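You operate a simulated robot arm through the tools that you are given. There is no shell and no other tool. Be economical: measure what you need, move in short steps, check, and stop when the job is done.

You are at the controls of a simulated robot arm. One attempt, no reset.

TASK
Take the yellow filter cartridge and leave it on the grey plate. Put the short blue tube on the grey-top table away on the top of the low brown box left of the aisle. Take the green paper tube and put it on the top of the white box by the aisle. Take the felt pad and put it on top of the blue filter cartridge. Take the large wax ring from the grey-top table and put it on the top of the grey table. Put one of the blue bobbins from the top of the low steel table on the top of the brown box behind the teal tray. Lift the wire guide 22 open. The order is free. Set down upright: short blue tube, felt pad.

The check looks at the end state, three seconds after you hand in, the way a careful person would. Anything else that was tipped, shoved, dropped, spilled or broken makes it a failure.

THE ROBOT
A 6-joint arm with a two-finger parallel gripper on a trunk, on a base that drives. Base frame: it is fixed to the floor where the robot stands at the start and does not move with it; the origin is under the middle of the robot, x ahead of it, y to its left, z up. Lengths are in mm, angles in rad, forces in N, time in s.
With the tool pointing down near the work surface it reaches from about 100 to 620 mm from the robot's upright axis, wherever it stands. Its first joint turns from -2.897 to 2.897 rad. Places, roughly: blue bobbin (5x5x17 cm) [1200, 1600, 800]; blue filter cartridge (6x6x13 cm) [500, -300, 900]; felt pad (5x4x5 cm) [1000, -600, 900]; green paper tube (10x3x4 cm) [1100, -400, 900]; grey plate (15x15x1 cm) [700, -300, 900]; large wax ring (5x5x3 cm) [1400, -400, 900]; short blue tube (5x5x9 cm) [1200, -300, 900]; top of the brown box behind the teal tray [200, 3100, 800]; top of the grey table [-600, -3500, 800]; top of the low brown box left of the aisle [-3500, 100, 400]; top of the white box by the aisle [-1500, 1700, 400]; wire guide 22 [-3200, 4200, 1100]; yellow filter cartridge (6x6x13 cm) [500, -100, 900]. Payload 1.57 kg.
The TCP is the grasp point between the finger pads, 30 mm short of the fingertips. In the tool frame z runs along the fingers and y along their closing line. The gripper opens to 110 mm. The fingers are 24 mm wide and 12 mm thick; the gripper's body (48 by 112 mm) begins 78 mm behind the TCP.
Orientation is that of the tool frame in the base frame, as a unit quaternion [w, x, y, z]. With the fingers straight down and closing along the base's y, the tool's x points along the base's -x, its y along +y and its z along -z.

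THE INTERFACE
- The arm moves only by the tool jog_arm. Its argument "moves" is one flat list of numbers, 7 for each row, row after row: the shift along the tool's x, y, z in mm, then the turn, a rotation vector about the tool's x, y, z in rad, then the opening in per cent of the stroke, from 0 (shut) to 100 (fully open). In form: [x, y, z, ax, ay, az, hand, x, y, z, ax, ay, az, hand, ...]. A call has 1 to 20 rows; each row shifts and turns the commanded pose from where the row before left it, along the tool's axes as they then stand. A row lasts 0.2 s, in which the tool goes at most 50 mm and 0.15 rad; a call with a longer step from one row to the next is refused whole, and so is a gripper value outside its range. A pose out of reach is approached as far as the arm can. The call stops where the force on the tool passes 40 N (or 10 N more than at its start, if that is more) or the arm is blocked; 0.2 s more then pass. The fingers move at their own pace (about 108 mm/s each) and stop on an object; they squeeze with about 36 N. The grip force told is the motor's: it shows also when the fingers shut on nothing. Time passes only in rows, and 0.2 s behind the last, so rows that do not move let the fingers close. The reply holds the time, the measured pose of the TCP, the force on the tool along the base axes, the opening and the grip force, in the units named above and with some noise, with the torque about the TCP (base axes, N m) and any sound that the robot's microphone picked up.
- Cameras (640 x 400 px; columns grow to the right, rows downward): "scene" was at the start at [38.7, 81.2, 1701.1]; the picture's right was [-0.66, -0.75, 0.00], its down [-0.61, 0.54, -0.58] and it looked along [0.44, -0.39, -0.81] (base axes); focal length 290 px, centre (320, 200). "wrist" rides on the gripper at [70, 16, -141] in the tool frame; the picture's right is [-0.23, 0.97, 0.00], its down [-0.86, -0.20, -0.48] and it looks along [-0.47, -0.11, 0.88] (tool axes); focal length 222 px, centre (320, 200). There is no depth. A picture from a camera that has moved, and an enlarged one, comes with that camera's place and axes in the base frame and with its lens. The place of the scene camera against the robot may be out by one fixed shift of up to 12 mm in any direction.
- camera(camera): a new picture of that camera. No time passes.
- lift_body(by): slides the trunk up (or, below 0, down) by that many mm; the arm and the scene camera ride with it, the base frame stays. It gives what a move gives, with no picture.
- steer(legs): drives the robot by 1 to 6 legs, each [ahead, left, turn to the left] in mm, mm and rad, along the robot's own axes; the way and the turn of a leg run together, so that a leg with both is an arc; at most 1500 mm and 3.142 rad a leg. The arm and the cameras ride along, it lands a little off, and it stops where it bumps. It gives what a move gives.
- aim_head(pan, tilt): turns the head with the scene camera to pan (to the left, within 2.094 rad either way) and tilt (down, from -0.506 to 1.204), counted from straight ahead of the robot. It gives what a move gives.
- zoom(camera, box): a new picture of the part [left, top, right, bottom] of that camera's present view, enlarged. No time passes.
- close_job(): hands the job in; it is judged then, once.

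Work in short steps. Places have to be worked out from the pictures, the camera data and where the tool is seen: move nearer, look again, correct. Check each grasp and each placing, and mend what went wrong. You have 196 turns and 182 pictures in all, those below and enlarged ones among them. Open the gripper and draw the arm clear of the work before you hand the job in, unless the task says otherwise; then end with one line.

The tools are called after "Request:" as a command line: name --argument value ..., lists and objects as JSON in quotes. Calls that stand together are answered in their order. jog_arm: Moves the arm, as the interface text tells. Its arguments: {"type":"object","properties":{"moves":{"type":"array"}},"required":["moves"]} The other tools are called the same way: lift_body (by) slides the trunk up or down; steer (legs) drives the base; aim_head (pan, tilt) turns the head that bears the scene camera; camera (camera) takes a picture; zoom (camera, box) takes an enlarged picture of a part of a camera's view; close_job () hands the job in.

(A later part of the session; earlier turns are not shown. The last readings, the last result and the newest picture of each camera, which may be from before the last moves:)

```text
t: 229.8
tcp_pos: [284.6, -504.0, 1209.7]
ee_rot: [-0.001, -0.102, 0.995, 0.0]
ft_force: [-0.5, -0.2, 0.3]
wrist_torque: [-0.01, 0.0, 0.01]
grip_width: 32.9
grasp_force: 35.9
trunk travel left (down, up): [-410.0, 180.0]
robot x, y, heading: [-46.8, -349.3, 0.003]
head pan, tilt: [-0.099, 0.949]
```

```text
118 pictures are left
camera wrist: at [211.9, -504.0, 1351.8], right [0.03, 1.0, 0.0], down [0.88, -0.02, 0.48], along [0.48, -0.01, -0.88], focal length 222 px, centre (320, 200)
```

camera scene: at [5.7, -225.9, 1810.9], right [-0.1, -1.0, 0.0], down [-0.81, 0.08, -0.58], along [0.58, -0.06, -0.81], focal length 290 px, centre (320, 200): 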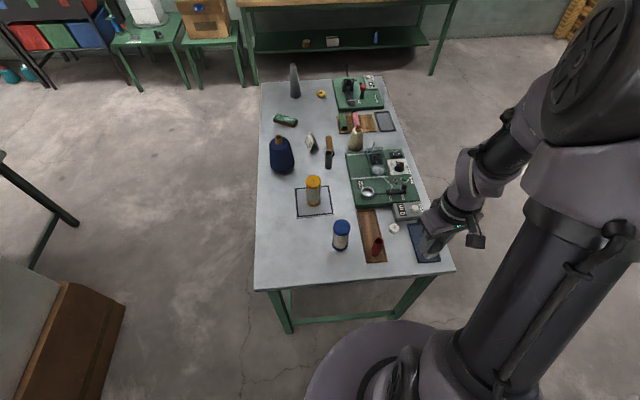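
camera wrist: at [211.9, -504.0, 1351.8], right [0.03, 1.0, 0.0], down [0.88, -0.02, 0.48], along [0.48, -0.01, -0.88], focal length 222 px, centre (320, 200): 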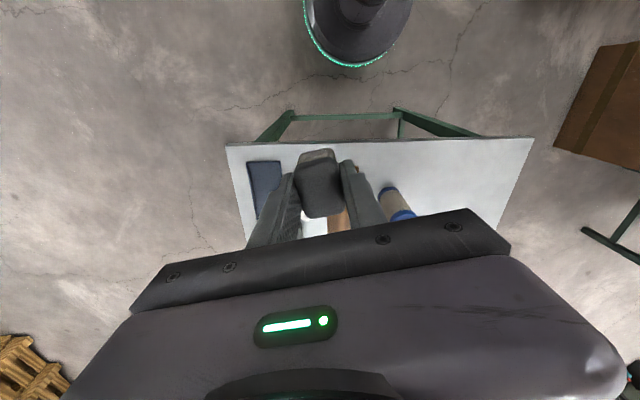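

I bring the pad near the cartridge and look with the wrist camera.

Request:
jog_arm --moves '[-31, 17.5, 10, 0, 0, 0, 0, -31, 17.5, 10, 0, 0, 0, 0, -31, 17.5, 10, 0, 0, 0, 0, -31, 17.5, 10, 0, 0, 0, 0, -31, 17.5, 10, 0, 0, 0, 0, -31, 17.5, 10, 0, 0, 0, 0]'

Request:
camera --camera "wrist"

Request:
zoom --camera "scene" --box '[280, 150, 440, 250]'

```text
t: 231.2
tcp_pos: [447.1, -365.1, 1150.3]
ee_rot: [-0.003, -0.101, 0.995, 0.0]
ft_force: [-0.5, -0.4, -0.3]
wrist_torque: [-0.02, 0.04, -0.01]
grip_width: 32.7
grasp_force: 35.6
trunk travel left (down, up): [-410.0, 180.0]
robot x, y, heading: [-49.1, -347.6, 0.005]
head pan, tilt: [-0.099, 0.949]
```

```text
117 pictures are left
camera wrist: at [373.9, -363.4, 1291.4], right [0.03, 1.0, 0.0], down [0.88, -0.02, 0.48], along [0.48, -0.01, -0.88], focal length 222 px, centre (320, 200)
```

wrist: 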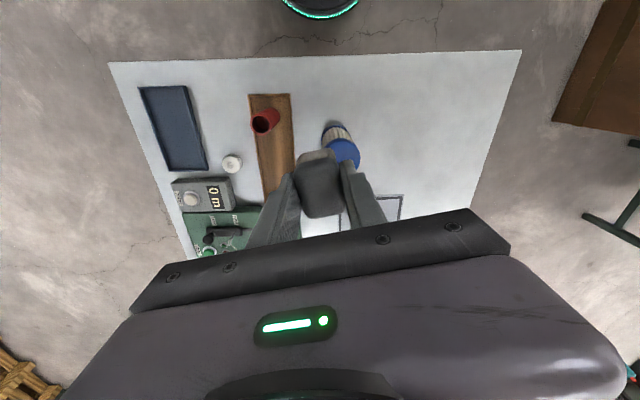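

```text
4.00 times, centred on (360, 200) of scene
camera zoom: at [6.9, -225.0, 1810.8], right [-0.09, -1.0, 0.0], down [-0.81, 0.08, -0.58], along [0.58, -0.06, -0.81], focal length 1160 px, centre (160, 200)
```

zoom: 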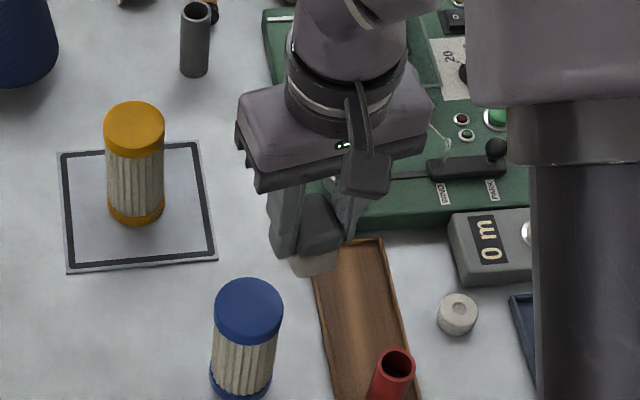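

I overshoot 50 mm past the cartridge in x so the wrist camera can see its cap unobstructed.

Request:
jog_arm --moves '[-42, 6, 0, 0, 0, 0, 0, -42, 6, 0, 0, 0, 0, 0]'

Request:
zoom --camera "wrist" --box '[240, 75, 400, 175]'

```text
t: 231.8
tcp_pos: [524.4, -337.0, 1149.8]
ee_rot: [0.0, -0.101, 0.995, -0.001]
ft_force: [0.9, 0.0, -1.0]
wrist_torque: [0.0, 0.04, 0.01]
grip_width: 32.8
grasp_force: 36.3
trunk travel left (down, up): [-410.0, 180.0]
robot x, y, heading: [-53.1, -345.6, 0.004]
head pan, tilt: [-0.099, 0.949]
```

```text
4.00 times, centred on (320, 125) of wrist
camera zoom: at [452.3, -336.9, 1291.6], right [0.02, 1.0, 0.0], down [0.88, -0.02, 0.48], along [0.48, -0.01, -0.88], focal length 888 px, centre (320, 500)
```

zoom: 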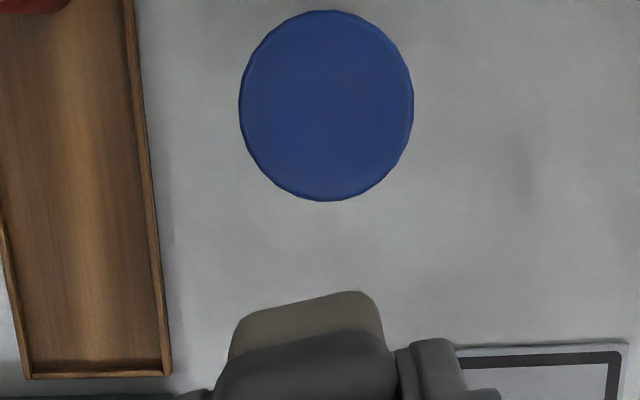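

Cap centre is (477,−335). I move exactly over it and lower to just above contact.

Request:
jog_arm --moves '[23, 5.5, 0, 0, 0, 0, 0, 23, 5.5, 0, 0, 0, 0, 0, 0, 0, 35, 0, 0, 0, 0, 0, 0, 35, 0, 0, 0, 0, 0, 0, 34, 0, 0, 0, 0, 0, 0, 0, 0, 0, 0, 0]'

Request:
camera --camera "wrist"

Request:
zoom --camera "scene" --box '[280, 150, 440, 250]'

```text
t: 233.2
tcp_pos: [476.9, -331.7, 1045.5]
ee_rot: [-0.001, -0.102, 0.995, 0.0]
ft_force: [-0.3, 0.7, 0.2]
wrist_torque: [0.0, 0.01, 0.03]
grip_width: 32.8
grasp_force: 35.6
trunk travel left (down, up): [-410.0, 180.0]
robot x, y, heading: [-50.1, -350.7, 0.004]
head pan, tilt: [-0.099, 0.949]
```

```text
114 pictures are left
camera wrist: at [404.5, -332.6, 1188.6], right [0.03, 1.0, 0.0], down [0.88, -0.02, 0.48], along [0.48, -0.01, -0.88], focal length 222 px, centre (320, 200)
```

wrist: 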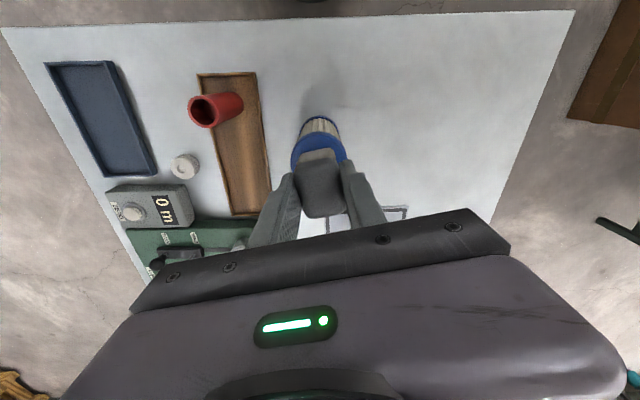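

```text
4.00 times, centred on (360, 200) of scene
camera zoom: at [4.9, -225.8, 1811.0], right [-0.09, -1.0, 0.0], down [-0.81, 0.08, -0.58], along [0.58, -0.06, -0.81], focal length 1160 px, centre (160, 200)
```

zoom: 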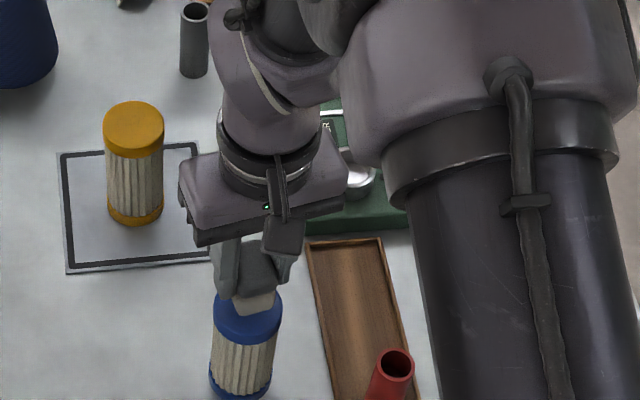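

Well aligned (2–3 mm to correct). Now descend gently.

Request:
jog_arm --moves '[0.5, -2.5, 7, 0, 0, 0, 0, 0, 0, 2.5, 0, 0, 0, 0, 0, 0, 0, 0, 0, 0, 0]'

Request:
jog_arm --moves '[0, 0, 2, 0, 0, 0, 0, 0, 0, 0, 0, 0, 0, 0]'

```text
t: 234.0
tcp_pos: [476.5, -336.6, 1037.3]
ee_rot: [-0.001, -0.102, 0.995, 0.0]
ft_force: [-0.8, -0.9, -0.2]
wrist_torque: [-0.01, 0.02, 0.02]
grip_width: 32.6
grasp_force: 36.2
trunk travel left (down, up): [-410.0, 180.0]
robot x, y, heading: [-51.7, -348.9, 0.006]
head pan, tilt: [-0.099, 0.949]
```

```text
t: 234.6
tcp_pos: [477.7, -335.9, 1035.1]
ee_rot: [-0.001, -0.102, 0.995, 0.001]
ft_force: [0.8, 0.1, -0.8]
wrist_torque: [0.02, 0.02, 0.01]
grip_width: 32.9
grasp_force: 36.2
trunk travel left (down, up): [-410.0, 180.0]
robot x, y, heading: [-51.8, -350.0, -0.0]
head pan, tilt: [-0.099, 0.949]
```

No contact yet; another 2 mm at a time.

Request:
jog_arm --moves '[0, 0, 2, 0, 0, 0, 0, 0, 0, 0, 0, 0, 0, 0]'

Request:
jog_arm --moves '[0, 0, 1.5, 0, 0, 0, 0, 0, 0, 0, 0, 0, 0, 0]'

```text
t: 235.2
tcp_pos: [478.5, -335.4, 1032.3]
ee_rot: [0.0, -0.102, 0.995, 0.0]
ft_force: [-0.3, 0.5, -0.5]
wrist_torque: [-0.03, -0.01, 0.01]
grip_width: 32.5
grasp_force: 36.0
trunk travel left (down, up): [-410.0, 180.0]
robot x, y, heading: [-52.6, -345.7, 0.006]
head pan, tilt: [-0.099, 0.949]
```

```text
t: 235.8
tcp_pos: [477.8, -336.5, 1030.9]
ee_rot: [0.0, -0.102, 0.995, -0.001]
ft_force: [-0.3, 0.2, -0.2]
wrist_torque: [-0.02, -0.04, 0.04]
grip_width: 32.5
grasp_force: 36.0
trunk travel left (down, up): [-410.0, 180.0]
robot x, y, heading: [-52.0, -348.0, 0.003]
head pan, tilt: [-0.099, 0.949]
```

Request:
jog_arm --moves '[0, 0, 1.5, 0, 0, 0, 0, 0, 0, 0, 0, 0, 0, 0]'

Request:
zoom --camera "scene" --box '[312, 200, 376, 240]'

```text
t: 236.4
tcp_pos: [476.7, -335.7, 1028.9]
ee_rot: [0.0, -0.102, 0.995, 0.0]
ft_force: [0.0, 0.0, -0.2]
wrist_torque: [0.04, 0.01, -0.02]
grip_width: 32.9
grasp_force: 35.8
trunk travel left (down, up): [-410.0, 180.0]
robot x, y, heading: [-47.7, -349.9, 0.002]
head pan, tilt: [-0.099, 0.949]
```

```text
10.00 times, centred on (344, 220) of scene
camera zoom: at [5.6, -225.8, 1811.0], right [-0.09, -1.0, 0.0], down [-0.81, 0.08, -0.58], along [0.58, -0.06, -0.81], focal length 2900 px, centre (80, 0)
```

zoom: 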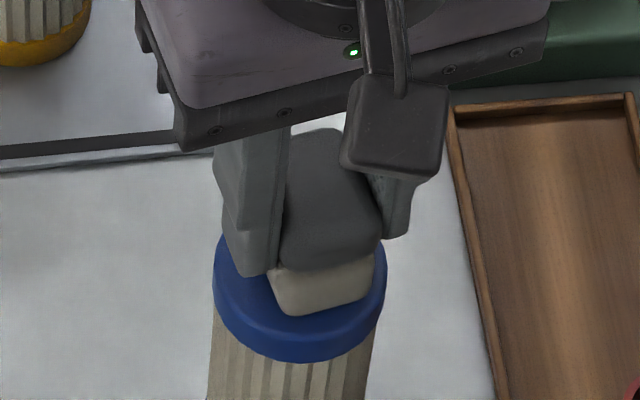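

Very near contact. Continue in 1.5 mm steps.

Request:
jog_arm --moves '[0, 0, 1.5, 0, 0, 0, 0, 0, 0, 0, 0, 0, 0, 0]'

Request:
jog_arm --moves '[0, 0, 1.2, 0, 0, 0, 0, 0, 0, 0, 0, 0, 0, 0]'

```text
t: 237.0
tcp_pos: [478.2, -337.2, 1029.5]
ee_rot: [0.0, -0.102, 0.995, -0.001]
ft_force: [0.9, 0.6, 7.8]
wrist_torque: [0.07, 0.06, -0.01]
grip_width: 32.8
grasp_force: 35.8
trunk travel left (down, up): [-410.0, 180.0]
robot x, y, heading: [-52.2, -352.8, 0.006]
head pan, tilt: [-0.099, 0.949]
```

```text
t: 237.6
tcp_pos: [475.8, -336.2, 1027.5]
ee_rot: [0.002, -0.102, 0.995, -0.001]
ft_force: [1.4, 0.1, 22.8]
wrist_torque: [0.12, 0.17, 0.0]
grip_width: 33.0
grasp_force: 35.9
trunk travel left (down, up): [-410.0, 180.0]
robot x, y, heading: [-51.5, -348.0, 0.007]
head pan, tilt: [-0.099, 0.949]
```

Contact. I ease up 1.2 mm, open and rise.

Request:
jog_arm --moves '[0, 0, -1.2, 0, 0, 0, 0, 0, 0, 0, 0, 0, 0, 40, 0, 0, 0, 0, 0, 0, 60, 0, 0, 0, 0, 0, 0, 60, 0, 0, -15, 0, 0, 0, 60, 0, 0, -35, 0, 0, 0, 60, 0, 0, -45, 0, 0, 0, 60, 0, 0, -45, 0, 0, 0, 60, 0, 0, -45, 0, 0, 0, 60]'

Request:
camera --camera "wrist"

Request:
zoom --camera "scene" --box '[280, 170, 408, 250]'

```text
t: 239.6
tcp_pos: [477.0, -334.5, 1215.3]
ee_rot: [-0.001, -0.102, 0.995, 0.0]
ft_force: [-0.1, 0.1, 0.4]
wrist_torque: [0.02, -0.04, -0.01]
grip_width: 65.8
grasp_force: 0.0
trunk travel left (down, up): [-410.0, 180.0]
robot x, y, heading: [-51.6, -344.8, 0.008]
head pan, tilt: [-0.099, 0.949]
```

```text
111 pictures are left
camera wrist: at [404.0, -334.6, 1356.3], right [0.02, 1.0, 0.0], down [0.88, -0.02, 0.48], along [0.48, -0.01, -0.88], focal length 222 px, centre (320, 200)
```

wrist: 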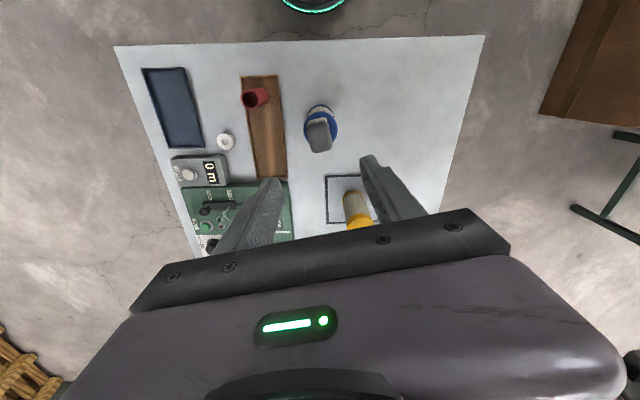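

```text
5.00 times, centred on (344, 210) of scene
camera zoom: at [4.2, -225.8, 1811.0], right [-0.09, -1.0, 0.0], down [-0.81, 0.08, -0.58], along [0.58, -0.06, -0.81], focal length 1450 px, centre (200, 150)
```

zoom: 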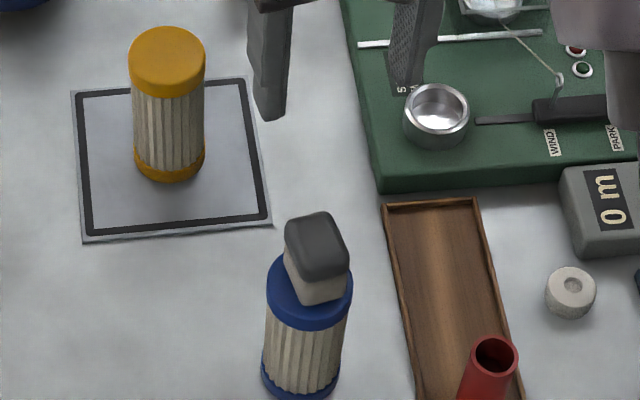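

Felt pad stands on the blue cartridge. Next the wax ring: sidestep to the table's left side, tuck the arm to the right, and drive ahead.

Request:
steer --legs '[[0, 610, 0]]'

Request:
jog_arm --moves '[0, 0, 0, 0, 0, 0.1025, 60, 0, 0, 0, 0, 0, 0.1025, 60, 28.5, -35.3, 0, 0, 0, 0, 60, 28.5, -35.3, 0, 0, 0, 0, 60, 28.5, -35.3, 0, 0, 0, 0, 60, 28.5, -35.3, 0, 0, 0, 0, 60, 28.5, -35.3, 0, 0, 0, 0, 60, 28.5, -35.3, 0, 0, 0, 0, 60, 28.5, -35.3, 0, 0, 0, 0, 60, 28.5, -35.3, 0, 0, 0, 0, 60, 38.6, -15.7, 0, 0, 0, 0, 60, 38.6, -15.7, 0, 0, 0, 0, 60, 38.6, -15.7, 0, 0, 0, 0, 60, 38.6, -15.7, 0, 0, 0, 0, 60, 38.6, -15.7, 0, 0, 0, 0, 60, 38.6, -15.7, 0, 0, 0, 0, 60, 38.6, -15.7, 0, 0, 0, 0, 60]'

Request:
steer --legs '[[1420, 0, 0]]'

Request:
aim_head --pan -1.5 --tilt 1.0

Request:
camera --camera "scene"

Request:
camera --camera "wrist"

```text
t: 243.0
tcp_pos: [472.8, 268.9, 1214.0]
ee_rot: [-0.001, -0.104, 0.995, 0.0]
ft_force: [0.0, 0.7, 0.1]
wrist_torque: [-0.03, 0.01, 0.01]
grip_width: 66.2
grasp_force: 0.2
trunk travel left (down, up): [-410.0, 180.0]
robot x, y, heading: [-53.7, 254.1, 0.009]
head pan, tilt: [-0.099, 0.949]
```

```text
t: 246.6
tcp_pos: [-25.1, -125.3, 1214.3]
ee_rot: [-0.001, -0.003, 1.0, -0.001]
ft_force: [0.2, -0.8, -0.2]
wrist_torque: [0.02, 0.0, -0.01]
grip_width: 66.0
grasp_force: 0.0
trunk travel left (down, up): [-410.0, 180.0]
robot x, y, heading: [-55.8, 249.3, 0.013]
head pan, tilt: [-0.099, 0.949]
```

```text
t: 253.6
tcp_pos: [1386.2, -108.9, 1214.6]
ee_rot: [-0.001, -0.004, 1.0, 0.0]
ft_force: [-0.4, -0.1, -0.1]
wrist_torque: [0.02, 0.02, 0.01]
grip_width: 66.1
grasp_force: 0.1
trunk travel left (down, up): [-410.0, 180.0]
robot x, y, heading: [1356.1, 269.4, 0.02]
head pan, tilt: [-0.099, 0.949]
```

```text
t: 255.2
tcp_pos: [1386.4, -107.5, 1214.3]
ee_rot: [-0.001, -0.004, 1.0, 0.0]
ft_force: [0.6, 0.5, -0.7]
wrist_torque: [0.02, 0.01, 0.01]
grip_width: 66.2
grasp_force: 0.1
trunk travel left (down, up): [-410.0, 180.0]
robot x, y, heading: [1354.4, 270.5, 0.02]
head pan, tilt: [-1.499, 1.0]
```

```text
109 pictures are left
camera scene: at [1341.9, 329.3, 1807.3], right [-1.0, -0.09, 0.0], down [-0.07, 0.84, -0.54], along [0.05, -0.54, -0.84], focal length 290 px, centre (320, 200)
```

scene: 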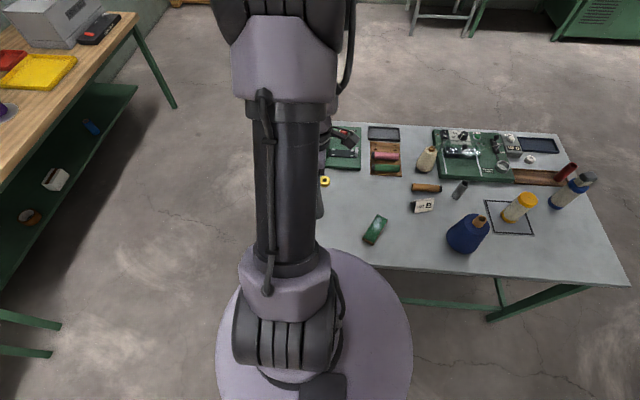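

```text
108 pictures are left
camera wrist: at [1315.3, -93.8, 1355.7], right [0.22, 0.98, 0.0], down [0.86, -0.19, 0.48], along [0.47, -0.1, -0.88], focal length 222 px, centre (320, 200)
```

wrist: 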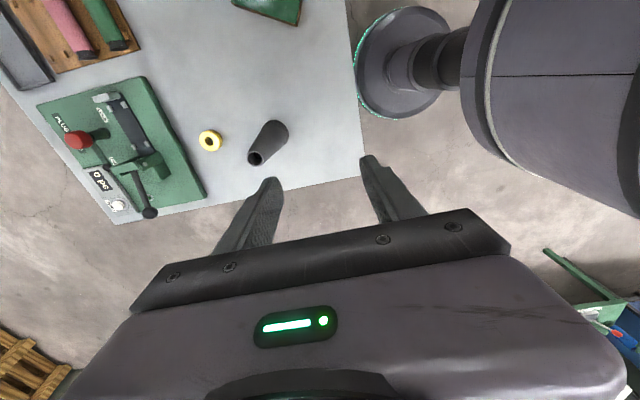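

Ring estimated at (1379,−357), a bit far; I sidestep 35 mm closer, then move above it.

Request:
steer --legs '[[20, -38, -0.02]]'

Request:
jog_arm --moves '[5, -42, 0, 0, 0, 0, 60, 5, -42, 0, 0, 0, 0, 60, 5, -42, 0, 0, 0, 0, 60, 5, -42, 0, 0, 0, 0, 60, 5, -42, 0, 0, 0, 0, 60, 0, 0, 45, 0, 0, 0, 60, 0, 0, 45, 0, 0, 0, 60, 0, 0, 45, 0, 0, 0, 60]'

Request:
camera --camera "wrist"

```text
t: 256.1
tcp_pos: [1399.7, -146.7, 1214.5]
ee_rot: [-0.001, 0.006, 1.0, 0.0]
ft_force: [1.1, -0.3, 0.0]
wrist_torque: [0.05, 0.06, -0.01]
grip_width: 66.1
grasp_force: 0.1
trunk travel left (down, up): [-410.0, 180.0]
robot x, y, heading: [1372.9, 231.3, -0.005]
head pan, tilt: [-1.499, 1.0]
```

```text
t: 257.9
tcp_pos: [1370.8, -355.3, 1079.5]
ee_rot: [-0.001, 0.006, 1.0, 0.0]
ft_force: [0.4, -0.1, -0.5]
wrist_torque: [0.01, 0.0, 0.03]
grip_width: 66.0
grasp_force: 0.1
trunk travel left (down, up): [-410.0, 180.0]
robot x, y, heading: [1375.4, 232.9, -0.003]
head pan, tilt: [-1.499, 1.0]
```

```text
107 pictures are left
camera wrist: at [1301.1, -340.3, 1220.6], right [0.24, 0.97, 0.0], down [0.85, -0.21, 0.48], along [0.46, -0.11, -0.88], focal length 222 px, centre (320, 200)
```

wrist: 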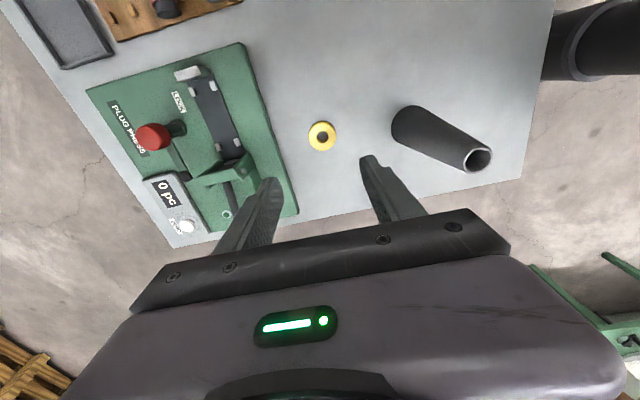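

Request:
zoom --camera "wrist" --box '[256, 95, 384, 175]'

```text
5.00 times, centred on (320, 135) of wrist
camera zoom: at [1301.1, -340.3, 1220.6], right [0.24, 0.97, 0.0], down [0.85, -0.21, 0.48], along [0.46, -0.11, -0.88], focal length 1111 px, centre (320, 525)
```

zoom: 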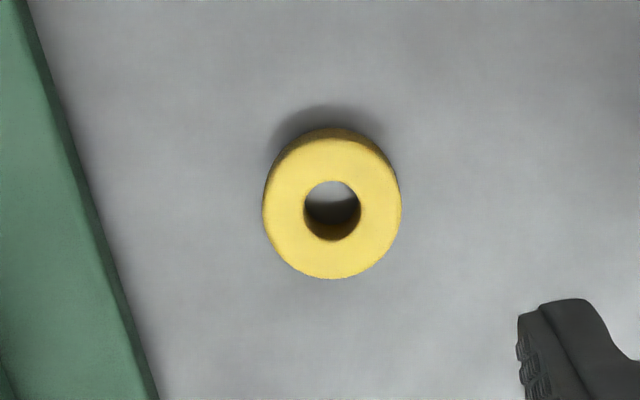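

Ring top centre (1374,−353), 42 mm wide with clear room for the fingers. Descend and grip.

Request:
jog_arm --moves '[-3, 2, 38, 0, 0, 0, 60, 0, 0, 38, 0, 0, 0, 60, 0, 0, 38, 0, 0, 0, 60, 0, 0, 38, 0, 0, 0, 60, 0, 0, 20, 0, 0, 0, 60, 0, 0, 13, 0, 0, 0, 60, 0, 0, 0, 0, 0, 0, 60]'

Request:
camera --camera "wrist"

```text
t: 259.5
tcp_pos: [1373.9, -350.9, 893.6]
ee_rot: [-0.001, 0.005, 1.0, -0.001]
ft_force: [0.1, 0.0, -0.6]
wrist_torque: [0.02, 0.02, 0.0]
grip_width: 66.3
grasp_force: 0.1
trunk travel left (down, up): [-410.0, 180.0]
robot x, y, heading: [1373.2, 230.4, -0.005]
head pan, tilt: [-1.499, 1.0]
```

```text
105 pictures are left
camera wrist: at [1303.4, -336.4, 1035.0], right [0.24, 0.97, 0.0], down [0.85, -0.21, 0.48], along [0.46, -0.11, -0.88], focal length 222 px, centre (320, 200)
```

wrist: 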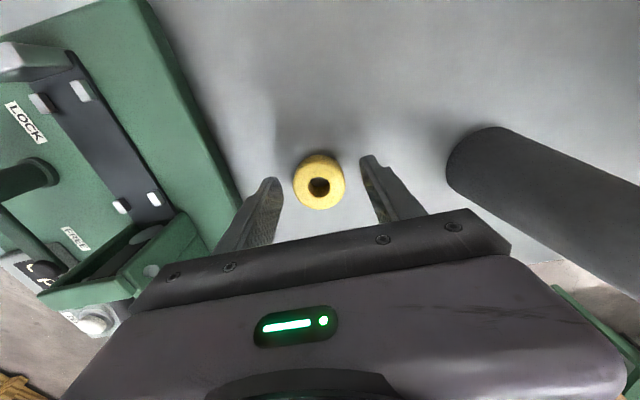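

Ring sits between the fingers. Close and lift.

Request:
jog_arm --moves '[0, 0, 0, 0, 0, 0, 0, 0, 0, 0, 0, 0, 0, 0, 0, 0, 0, 0, 0, 0, 0]'

Request:
jog_arm --moves '[0, 0, -40, 0, 0, 0, 0, 0, 0, -40, 0, 0, 0, 0, 0, 0, -40, 0, 0, 0, 0, 0, 0, -40, 0, 0, 0, 0, 0, 0, -40, 0, 0, 0, 0, 0, 0, -40, 0, 0, 0, 0, 0, 0, -40, 0, 0, 0, 0, 0, 0, -40, 0, 0, 0, 0, 0, 42, 0, 0, 0, 0, 0, 0, 42, 0, 0, 0, 0, 0, 0, 42, 0, 0, 0, 0, 0, 0, 42, 0, 0, 0, 0, 0, 0, 42, 0, 0, 0, 0, 0]'

Request:
camera --camera "wrist"

```text
t: 260.3
tcp_pos: [1373.8, -353.2, 894.3]
ee_rot: [0.0, 0.006, 1.0, -0.001]
ft_force: [-0.4, -0.9, 0.0]
wrist_torque: [0.01, 0.0, 0.0]
grip_width: 41.6
grasp_force: 36.5
trunk travel left (down, up): [-410.0, 180.0]
robot x, y, heading: [1377.3, 231.3, -0.006]
head pan, tilt: [-1.499, 1.0]
```

```text
t: 263.1
tcp_pos: [1376.7, -139.5, 1214.8]
ee_rot: [-0.002, 0.005, 1.0, -0.002]
ft_force: [-0.6, 0.1, -0.7]
wrist_torque: [-0.03, -0.01, -0.02]
grip_width: 41.4
grasp_force: 35.8
trunk travel left (down, up): [-410.0, 180.0]
robot x, y, heading: [1376.7, 231.7, 0.0]
head pan, tilt: [-1.499, 1.0]
```

```text
104 pictures are left
camera wrist: at [1306.3, -124.3, 1356.8], right [0.24, 0.97, 0.0], down [0.85, -0.21, 0.48], along [0.46, -0.12, -0.88], focal length 222 px, centre (320, 200)
```

wrist: 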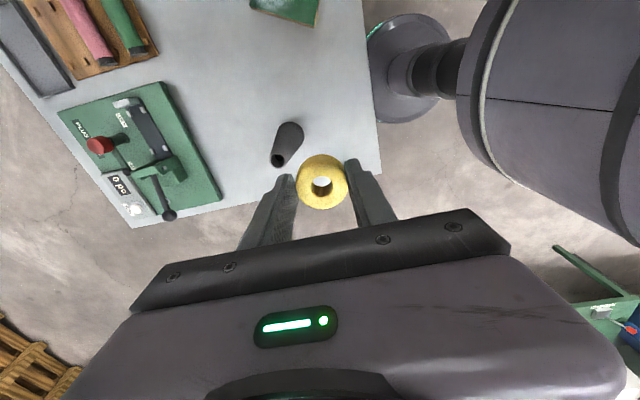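

Ring held at 41 mm. Now drive back and toward the grey table at (−600,−3500), facing it.

Request:
steer --legs '[[-1450, 20, 0], [-470, -350, 0], [0, -1200, 0], [0, 0, -1.571]]'

Request:
aim_head --pan 0.0 --tilt 0.5

Request:
camera --camera "scene"

```text
t: 282.6
tcp_pos: [-891.8, -1298.0, 1215.5]
ee_rot: [-0.001, 0.714, 0.7, 0.001]
ft_force: [-0.2, -0.1, 0.0]
wrist_torque: [0.01, 0.0, 0.05]
grip_width: 40.9
grasp_force: 36.4
trunk travel left (down, up): [-410.0, 180.0]
robot x, y, heading: [-517.8, -1297.8, -1.584]
head pan, tilt: [-1.499, 1.0]
```

```text
t: 284.2
tcp_pos: [-892.2, -1299.0, 1215.6]
ee_rot: [0.0, 0.714, 0.7, 0.0]
ft_force: [-0.2, -0.2, -1.3]
wrist_torque: [-0.01, 0.0, -0.05]
grip_width: 41.0
grasp_force: 36.1
trunk travel left (down, up): [-410.0, 180.0]
robot x, y, heading: [-514.5, -1297.6, -1.582]
head pan, tilt: [0.0, 0.499]
```

```text
103 pictures are left
camera scene: at [-374.7, -1382.2, 1848.4], right [-1.0, 0.01, 0.0], down [0.01, 0.48, -0.88], along [-0.01, -0.88, -0.48], focal length 290 px, centre (320, 200)
```

scene: 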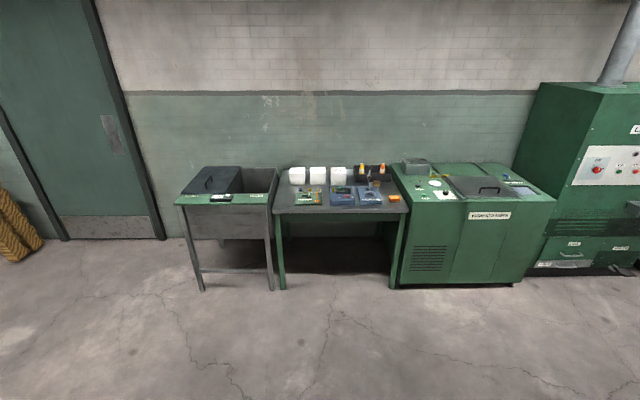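

The middle table is the grey one with small items on it. Move closer and inspect for a free spot.

Request:
steer --legs '[[1300, 0, 0.01]]'

Request:
aim_head --pan 0.0 --tilt 0.85

Request:
camera --camera "scene"

```text
t: 290.8
tcp_pos: [-901.6, -2611.8, 1215.8]
ee_rot: [0.0, 0.71, 0.704, 0.001]
ft_force: [0.6, 0.6, 0.3]
wrist_torque: [0.04, 0.0, 0.0]
grip_width: 41.1
grasp_force: 35.8
trunk travel left (down, up): [-410.0, 180.0]
robot x, y, heading: [-526.3, -2608.7, -1.571]
head pan, tilt: [0.0, 0.499]
```

```text
t: 291.6
tcp_pos: [-902.4, -2610.9, 1215.3]
ee_rot: [-0.001, 0.71, 0.704, 0.0]
ft_force: [0.2, 0.1, -1.3]
wrist_torque: [0.02, -0.03, 0.0]
grip_width: 41.2
grasp_force: 36.1
trunk travel left (down, up): [-410.0, 180.0]
robot x, y, heading: [-528.6, -2602.3, -1.568]
head pan, tilt: [0.0, 0.85]
```

```text
102 pictures are left
camera scene: at [-382.6, -2676.0, 1818.5], right [-1.0, 0.0, 0.0], down [0.0, 0.75, -0.66], along [0.0, -0.66, -0.75], focal length 290 px, centre (320, 200)
```

scene: 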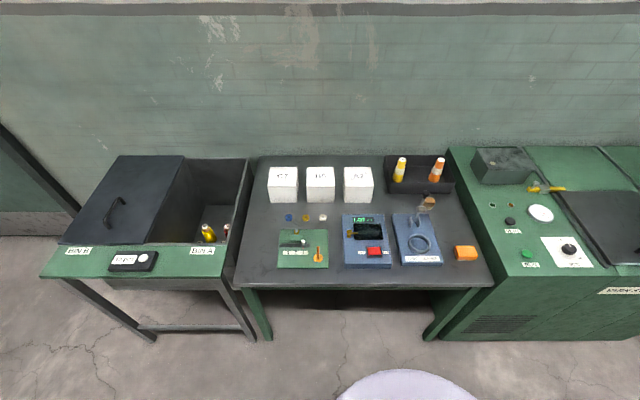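

A free strip lies on the table's left side, left of the green board (≈(−132,−3349)). I drive closer and swing the arm to the front.

Request:
steer --legs '[[245, 280, 0]]'

Request:
jog_arm --moves '[-38.5, 12.8, 0, 0, 0, 0, 0, -38.5, 12.8, 0, 0, 0, 0, 0, -38.5, 12.8, 0, 0, 0, 0, 0, -38.5, 12.8, 0, 0, 0, 0, 0, -38.5, 12.8, 0, 0, 0, 0, 0, -38.5, 12.8, 0, 0, 0, 0, 0, -38.5, 12.8, 0, 0, 0, 0, 0, -38.5, 12.8, 0, 0, 0, 0, 0, -18.8, 34, 0, 0, 0, 0, 0, -18.8, 34, 0, 0, 0, 0, 0, -18.8, 34, 0, 0, 0, 0, 0, -18.8, 34, 0, 0, 0, 0, 0, -18.8, 34, 0, 0, 0, 0, 0, -18.8, 34, 0, 0, 0, 0, 0, -18.8, 34, 0, 0, 0, 0, 0, -18.8, 34, 0, 0, 0, 0, 0, -7, 38.7, 0, 0, 0, 0, 0, -7, 38.7, 0, 0, 0, 0, 0, -7, 38.7, 0, 0, 0, 0, 0]'

Request:
camera --camera "wrist"

Request:
camera --camera "scene"

```text
t: 294.0
tcp_pos: [-625.3, -2856.2, 1215.5]
ee_rot: [-0.001, 0.711, 0.703, 0.0]
ft_force: [0.0, 0.4, 0.0]
wrist_torque: [0.01, 0.04, 0.05]
grip_width: 41.0
grasp_force: 36.1
trunk travel left (down, up): [-410.0, 180.0]
robot x, y, heading: [-248.6, -2850.9, -1.578]
head pan, tilt: [0.0, 0.85]
```

```text
t: 298.0
tcp_pos: [-139.6, -3339.2, 1214.5]
ee_rot: [-0.002, 0.71, 0.704, 0.001]
ft_force: [-0.2, 0.5, -0.4]
wrist_torque: [0.01, 0.02, -0.02]
grip_width: 41.0
grasp_force: 35.7
trunk travel left (down, up): [-410.0, 180.0]
robot x, y, heading: [-253.0, -2852.3, -1.581]
head pan, tilt: [0.0, 0.85]
```

```text
101 pictures are left
camera wrist: at [-122.9, -3272.0, 1356.1], right [0.97, -0.24, 0.0], down [-0.21, -0.85, 0.48], along [-0.11, -0.46, -0.88], focal length 222 px, centre (320, 200)
```

wrist: 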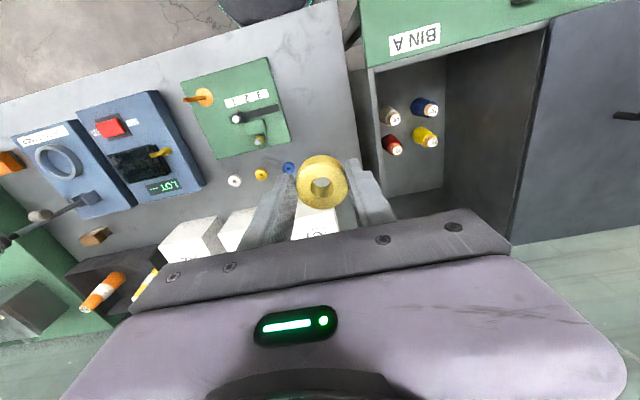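

```text
100 pictures are left
camera scene: at [-105.4, -2921.7, 1818.3], right [-1.0, 0.0, 0.0], down [0.0, 0.75, -0.66], along [0.0, -0.66, -0.75], focal length 290 px, centre (320, 200)
```

scene: 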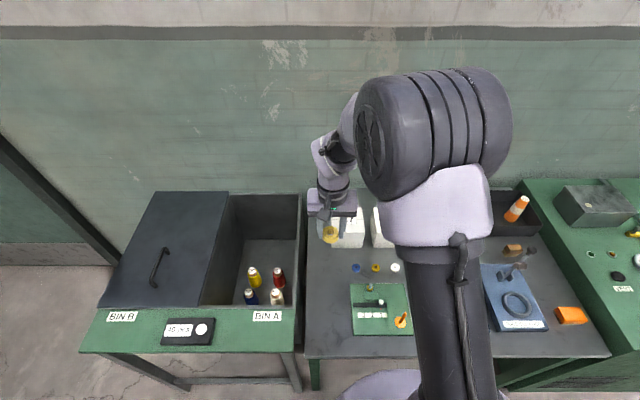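

Free strip spans x −219…−67; target (−140,−3292). I move there and lower.

Request:
jog_arm --moves '[24, 0, 20, 0, 0, 0, 0, 23, 0, 20, 0, 0, 0, 0, 0, 0, 42, 0, 0, 0, 0, 0, 0, 42, 0, 0, 0, 0, 0, 0, 42, 0, 0, 0, 0, 0, 0, 42, 0, 0, 0, 0, 0, 0, 42, 0, 0, 0, 0, 0, 0, 30, 0, 0, 0, 0]'

Request:
camera --camera "wrist"

```text
t: 299.8
tcp_pos: [-138.5, -3292.0, 934.5]
ee_rot: [-0.001, 0.71, 0.704, 0.001]
ft_force: [-0.6, -0.1, -0.6]
wrist_torque: [0.02, -0.02, 0.01]
grip_width: 41.3
grasp_force: 35.9
trunk travel left (down, up): [-410.0, 180.0]
robot x, y, heading: [-254.9, -2856.4, -1.571]
head pan, tilt: [0.0, 0.85]
```

```text
99 pictures are left
camera wrist: at [-123.2, -3225.3, 1076.2], right [0.97, -0.24, 0.0], down [-0.21, -0.85, 0.48], along [-0.11, -0.46, -0.88], focal length 222 px, centre (320, 200)
```

wrist: 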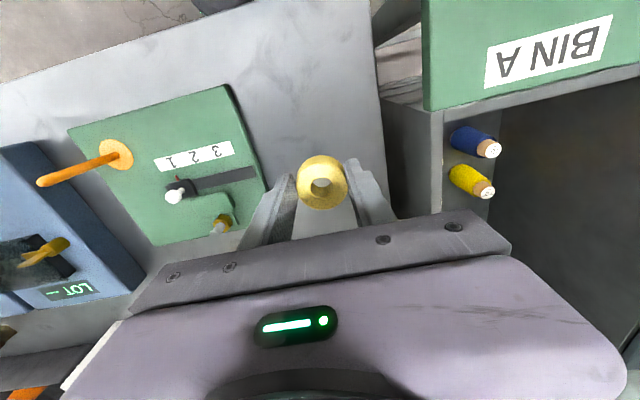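

Alignment is good. Lower to ~880, then in slow 4 mm rows until the force stop.

Request:
jog_arm --moves '[0, 0, 27, 0, 0, 0, 0, 0, 0, 27, 0, 0, 0, 0, 0, 0, 4, 0, 0, 0, 0, 0, 0, 4, 0, 0, 0, 0, 0, 0, 4, 0, 0, 0, 0, 0, 0, 4, 0, 0, 0, 0, 0, 0, 4, 0, 0, 0, 0]'

```text
t: 301.4
tcp_pos: [-140.6, -3292.2, 860.2]
ee_rot: [0.0, 0.71, 0.704, 0.001]
ft_force: [-0.2, -0.5, -0.6]
wrist_torque: [0.02, 0.0, -0.02]
grip_width: 41.1
grasp_force: 36.2
trunk travel left (down, up): [-410.0, 180.0]
robot x, y, heading: [-252.3, -2851.5, -1.577]
head pan, tilt: [0.0, 0.85]
```

Request:
jog_arm --moves '[0, 0, 3, 0, 0, 0, 0, 0, 0, 3, 0, 0, 0, 0, 0, 0, 3, 0, 0, 0, 0, 0, 0, 3, 0, 0, 0, 0, 0, 0, 3, 0, 0, 0, 0, 0, 0, 3, 0, 0, 0, 0]'

Request:
camera --camera "wrist"

```text
t: 302.8
tcp_pos: [-138.8, -3292.6, 843.9]
ee_rot: [0.0, 0.711, 0.704, -0.001]
ft_force: [-0.3, 0.8, 17.5]
wrist_torque: [-0.04, 0.04, -0.01]
grip_width: 41.4
grasp_force: 36.3
trunk travel left (down, up): [-410.0, 180.0]
robot x, y, heading: [-249.5, -2851.7, -1.578]
head pan, tilt: [0.0, 0.85]
```

```text
98 pictures are left
camera wrist: at [-123.6, -3224.2, 985.0], right [0.97, -0.24, 0.0], down [-0.21, -0.85, 0.48], along [-0.11, -0.47, -0.88], focal length 222 px, centre (320, 200)
```

wrist: 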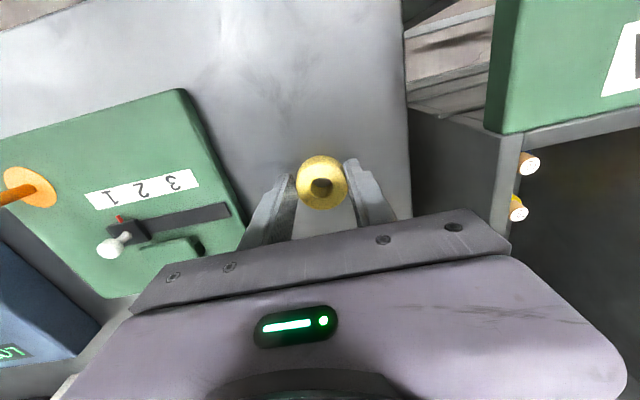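

Contact at z≈844 with 17 N. Ease up 1 mm, open gently, and rise.

Request:
jog_arm --moves '[0, 0, -1, 0, 0, 0, 0, 0, 0, 0, 0, 0, 0, 50, 0, 0, 0, 0, 0, 0, 60, 0, 0, 0, 0, 0, 0, 60, 0, 0, -20, 0, 0, 0, 60, 0, 0, -40, 0, 0, 0, 60, 0, 0, -45, 0, 0, 0, 60, 0, 0, -45, 0, 0, 0, 60, 0, 0, -45, 0, 0, 0, 60, 0, 0, -45, 0, 0, 0, 60, 0, 0, -45, 0, 0, 0, 60, 0, 0, -45, 0, 0, 0, 60, 0, 0, -40, 0, 0, 0, 60]'

Request:
camera --camera "wrist"

```text
t: 305.6
tcp_pos: [-139.0, -3291.7, 1213.8]
ee_rot: [-0.001, 0.711, 0.704, 0.001]
ft_force: [0.4, 0.8, 0.4]
wrist_torque: [-0.01, 0.0, 0.0]
grip_width: 65.5
grasp_force: 0.0
trunk travel left (down, up): [-410.0, 180.0]
robot x, y, heading: [-251.2, -2853.2, -1.575]
head pan, tilt: [0.0, 0.85]
```

```text
97 pictures are left
camera wrist: at [-122.5, -3223.8, 1355.5], right [0.97, -0.23, 0.0], down [-0.21, -0.85, 0.48], along [-0.11, -0.46, -0.88], focal length 222 px, centre (320, 200)
```

wrist: 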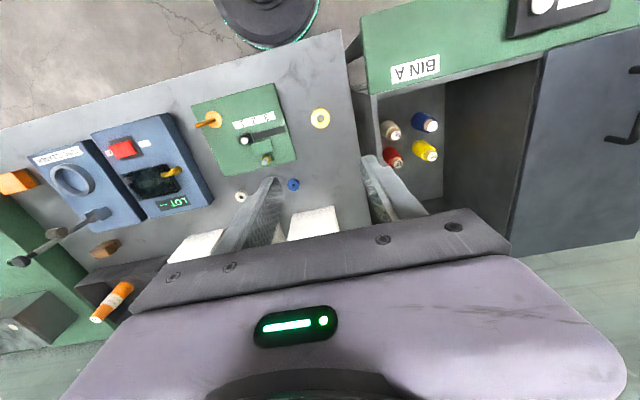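

Ring is on the grey table. Now back to the right side of the work table for the green tube, table on my right.

Request:
steer --legs '[[-1300, 0, 0], [0, 0, -1.567], [-1370, 0, 0], [0, -560, 0]]'

Request:
aim_head --pan -1.5 --tilt 0.95

Request:
camera --camera "scene"

```text
t: 325.0
tcp_pos: [664.7, -1088.3, 1213.8]
ee_rot: [0.0, 1.0, 0.014, 0.001]
ft_force: [0.0, -0.4, -0.5]
wrist_torque: [-0.1, -0.02, 0.01]
grip_width: 66.0
grasp_force: 0.0
trunk travel left (down, up): [-410.0, 180.0]
robot x, y, heading: [1098.0, -959.9, -3.108]
head pan, tilt: [0.0, 0.85]
```

```text
t: 326.6
tcp_pos: [664.4, -1090.2, 1213.2]
ee_rot: [0.0, 1.0, 0.015, 0.0]
ft_force: [0.1, 0.1, 1.1]
wrist_torque: [-0.04, 0.02, -0.02]
grip_width: 65.8
grasp_force: 0.1
trunk travel left (down, up): [-410.0, 180.0]
robot x, y, heading: [1101.7, -960.3, -3.106]
head pan, tilt: [-1.499, 0.949]
```

```text
96 pictures are left
camera scene: at [1121.5, -1038.0, 1811.0], right [0.99, 0.11, 0.0], down [0.09, -0.81, -0.58], along [-0.06, 0.58, -0.81], focal length 290 px, centre (320, 200)
```

scene: 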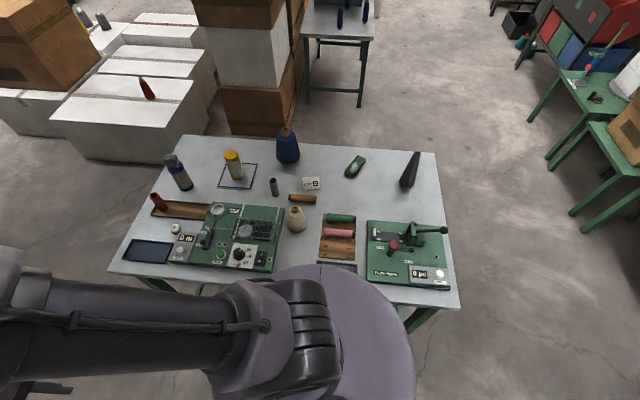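

Now swing the arm over the green tube at (≈1124,−440), staying high.

Request:
jog_arm --moves '[16.4, -40.7, 0, 0, 0, 0, 60, 16.4, -40.7, 0, 0, 0, 0, 60, 16.4, -40.7, 0, 0, 0, 0, 60, 16.4, -40.7, 0, 0, 0, 0, 60, 16.4, -40.7, 0, 0, 0, 0, 60, 16.4, -40.7, 0, 0, 0, 0, 60, 16.4, -40.7, 0, 0, 0, 0, 60, 16.4, -40.7, 0, 0, 0, 0, 60, 16.4, -40.7, 0, 0, 0, 0, 60, 33.2, -27, 0, 0, 0, 0, 60, 33.2, -27, 0, 0, 0, 0, 60, 33.2, -27, 0, 0, 0, 0, 60, 33.2, -27, 0, 0, 0, 0, 60, 33.2, -27, 0, 0, 0, 0, 60, 33.2, -27, 0, 0, 0, 0, 60, 33.2, -27, 0, 0, 0, 0, 60, 33.2, -27, 0, 0, 0, 0, 60, 33.2, -27, 0, 0, 0, 0, 60, 33.2, -27, 0, 0, 0, 0, 60]'

Request:
jog_arm --moves '[0, 0, 43, 0, 0, 0, 50, 0, 0, 43, 0, 0, 0, 50, 0, 0, 43, 0, 0, 0, 50]'

Request:
camera --camera "wrist"

```text
t: 330.6
tcp_pos: [1126.5, -437.8, 1210.8]
ee_rot: [-0.001, 1.0, 0.015, 0.001]
ft_force: [-0.1, -0.4, 0.3]
wrist_torque: [0.02, 0.04, 0.03]
grip_width: 66.1
grasp_force: 0.0
trunk travel left (down, up): [-410.0, 180.0]
robot x, y, heading: [1097.7, -959.0, -3.106]
head pan, tilt: [-1.499, 0.949]
```

```text
t: 331.4
tcp_pos: [1125.3, -438.3, 1082.9]
ee_rot: [0.0, 1.0, 0.016, 0.001]
ft_force: [0.0, 0.9, 0.0]
wrist_torque: [-0.02, 0.01, 0.0]
grip_width: 55.1
grasp_force: 0.0
trunk travel left (down, up): [-410.0, 180.0]
robot x, y, heading: [1102.0, -959.3, -3.106]
head pan, tilt: [-1.499, 0.949]
```

```text
95 pictures are left
camera wrist: at [1195.0, -454.4, 1223.7], right [-0.2, -0.98, 0.0], down [-0.86, 0.17, 0.48], along [-0.47, 0.1, -0.88], focal length 222 px, centre (320, 200)
```

wrist: 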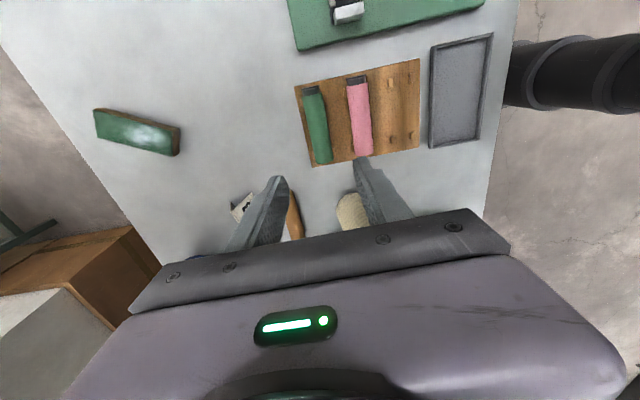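

Request:
zoom --camera "wrist" --box '[272, 75, 400, 175]'

```text
4.00 times, centred on (336, 125) of wrist
camera zoom: at [1195.0, -454.4, 1223.7], right [-0.2, -0.98, 0.0], down [-0.86, 0.17, 0.48], along [-0.47, 0.1, -0.88], focal length 888 px, centre (256, 500)
```

zoom: 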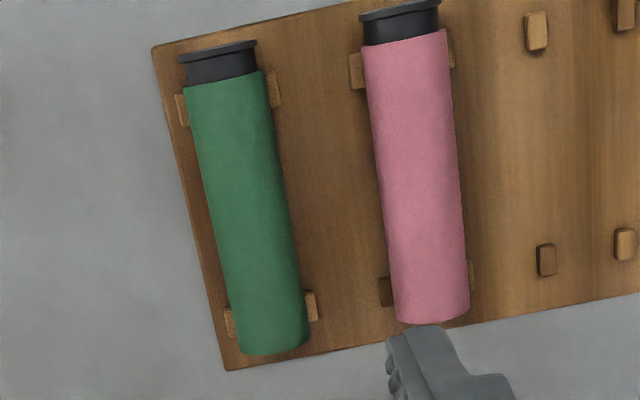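

The green tube lies along x at (1136,−438), 30 mm thick, with a 30 mm gap to the pink one. I narrow the opening, align and lower part-way.

Request:
jog_arm --moves '[10.5, 0, 30, 0, 0, 0.03, 42, 0, 0, 40, 0, 0, 0, 42, 0, 0, 40, 0, 0, 0, 42, 0, 0, 30, 0, 0, 0, 42, 0, 0, 0, 0, 0, 0, 42]'

Request:
camera --camera "wrist"

```text
t: 332.6
tcp_pos: [1138.1, -440.3, 944.3]
ee_rot: [0.0, 1.0, -0.001, 0.001]
ft_force: [-0.4, 0.2, -0.2]
wrist_torque: [-0.04, 0.01, 0.01]
grip_width: 46.2
grasp_force: 0.1
trunk travel left (down, up): [-410.0, 180.0]
robot x, y, heading: [1101.5, -961.1, -3.107]
head pan, tilt: [-1.499, 0.949]
```

```text
93 pictures are left
camera wrist: at [1206.3, -458.3, 1085.6], right [-0.23, -0.97, 0.0], down [-0.86, 0.2, 0.48], along [-0.46, 0.11, -0.88], focal length 222 px, centre (320, 200)
```

wrist: 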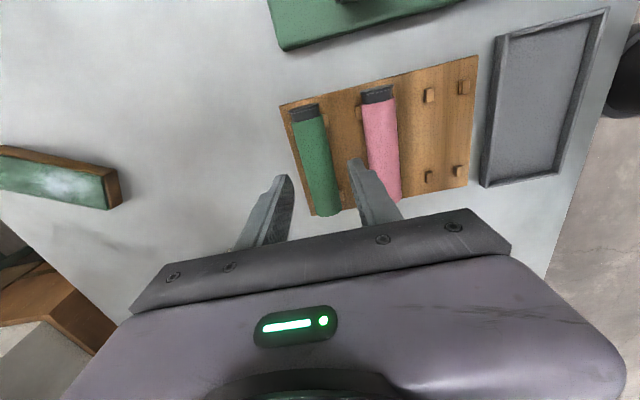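

Centred (tube y≈−440.5). Lower the rest of the way and check.

Request:
jog_arm --moves '[2, 0, 18, 0, 0, 0, 42, 0, 0, 14, 0, 0, 0, 42, 0, 0, 4, 0, 0, 0, 42, 0, 0, 0, 0, 0, 0, 42]'

Request:
zoom --camera "wrist" --box '[220, 90, 420, 230]'

```text
t: 333.6
tcp_pos: [1138.9, -439.7, 909.0]
ee_rot: [0.0, 1.0, -0.001, 0.0]
ft_force: [0.7, 0.4, -0.1]
wrist_torque: [-0.01, 0.0, 0.0]
grip_width: 45.9
grasp_force: 0.0
trunk travel left (down, up): [-410.0, 180.0]
robot x, y, heading: [1101.9, -959.9, -3.103]
head pan, tilt: [-1.499, 0.949]
```

```text
2.86 times, centred on (320, 160) of wrist
camera zoom: at [1207.9, -457.2, 1050.6], right [-0.23, -0.97, 0.0], down [-0.86, 0.2, 0.48], along [-0.46, 0.11, -0.88], focal length 635 px, centre (320, 314)
```

zoom: 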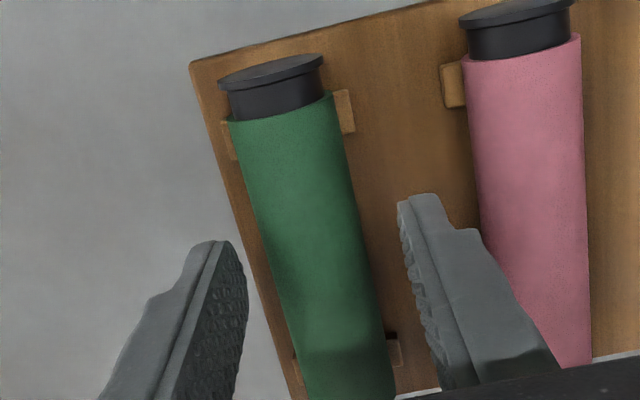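

Tube is ~3.5 mm off-centre toward +y; correct, lower 3 mm and close.

Request:
jog_arm --moves '[0, -3.5, 0, 0, 0, 0, 42, 0, 0, 3, 0, 0, 0, 42, 0, 0, 0, 0, 0, 0, 42]'

Request:
jog_arm --moves '[0, 0, 0, 0, 0, 0, 0, 0, 0, 0, 0, 0, 0, 0, 0, 0, 0, 0, 0, 0, 0]'

Request:
zoom --camera "wrist" --box '[220, 90, 420, 230]'

```text
t: 334.4
tcp_pos: [1138.8, -435.6, 905.4]
ee_rot: [0.001, 1.0, -0.001, 0.001]
ft_force: [-0.2, -0.2, -0.2]
wrist_torque: [-0.01, -0.01, 0.04]
grip_width: 46.4
grasp_force: 0.1
trunk travel left (down, up): [-410.0, 180.0]
robot x, y, heading: [1100.2, -959.0, -3.108]
head pan, tilt: [-1.499, 0.949]
```

```text
t: 335.2
tcp_pos: [1138.1, -436.7, 905.7]
ee_rot: [0.0, 1.0, -0.001, 0.001]
ft_force: [0.1, -4.1, 1.7]
wrist_torque: [-0.19, -0.02, 0.03]
grip_width: 26.3
grasp_force: 35.9
trunk travel left (down, up): [-410.0, 180.0]
robot x, y, heading: [1101.7, -960.2, -3.11]
head pan, tilt: [-1.499, 0.949]
```

```text
2.86 times, centred on (320, 160) of wrist
camera zoom: at [1206.9, -454.2, 1048.0], right [-0.23, -0.97, 0.0], down [-0.86, 0.2, 0.48], along [-0.46, 0.11, -0.88], focal length 635 px, centre (320, 314)
```

zoom: 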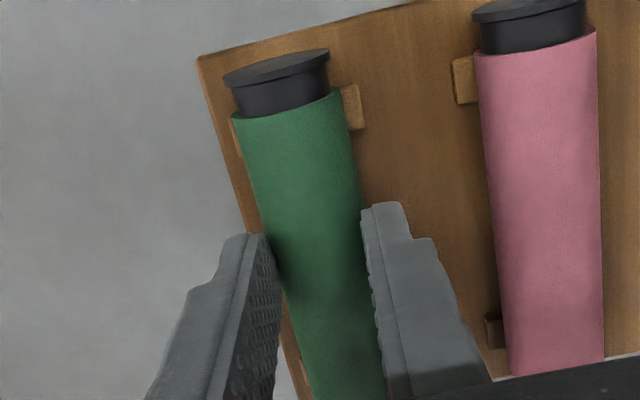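

Gripped at 26 mm. Lift slowly 25 mm and check.

Request:
jog_arm --moves '[0, 0, -5, 0, 0, 0, 0, 0, 0, -10, 0, 0, 0, 0, 0, 0, -15, 0, 0, 0, 0, 0, 0, 0, 0, 0, 0, 0]'

Request:
camera --camera "wrist"

```text
t: 336.2
tcp_pos: [1138.8, -436.5, 937.1]
ee_rot: [0.0, 1.0, 0.0, 0.001]
ft_force: [0.7, -0.8, 0.2]
wrist_torque: [-0.02, 0.01, 0.0]
grip_width: 0.0
grasp_force: 21.8
trunk travel left (down, up): [-410.0, 180.0]
robot x, y, heading: [1101.0, -961.0, -3.109]
head pan, tilt: [-1.499, 0.949]
```

```text
90 pictures are left
camera wrist: at [1206.0, -453.7, 1077.5], right [-0.23, -0.97, 0.0], down [-0.86, 0.2, 0.48], along [-0.46, 0.11, -0.88], focal length 222 px, centre (320, 200)
```

wrist: 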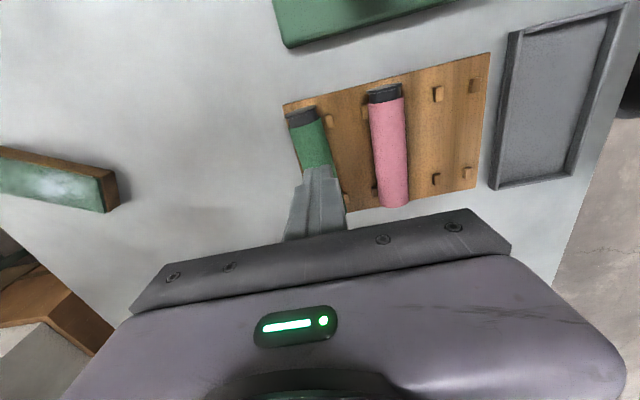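

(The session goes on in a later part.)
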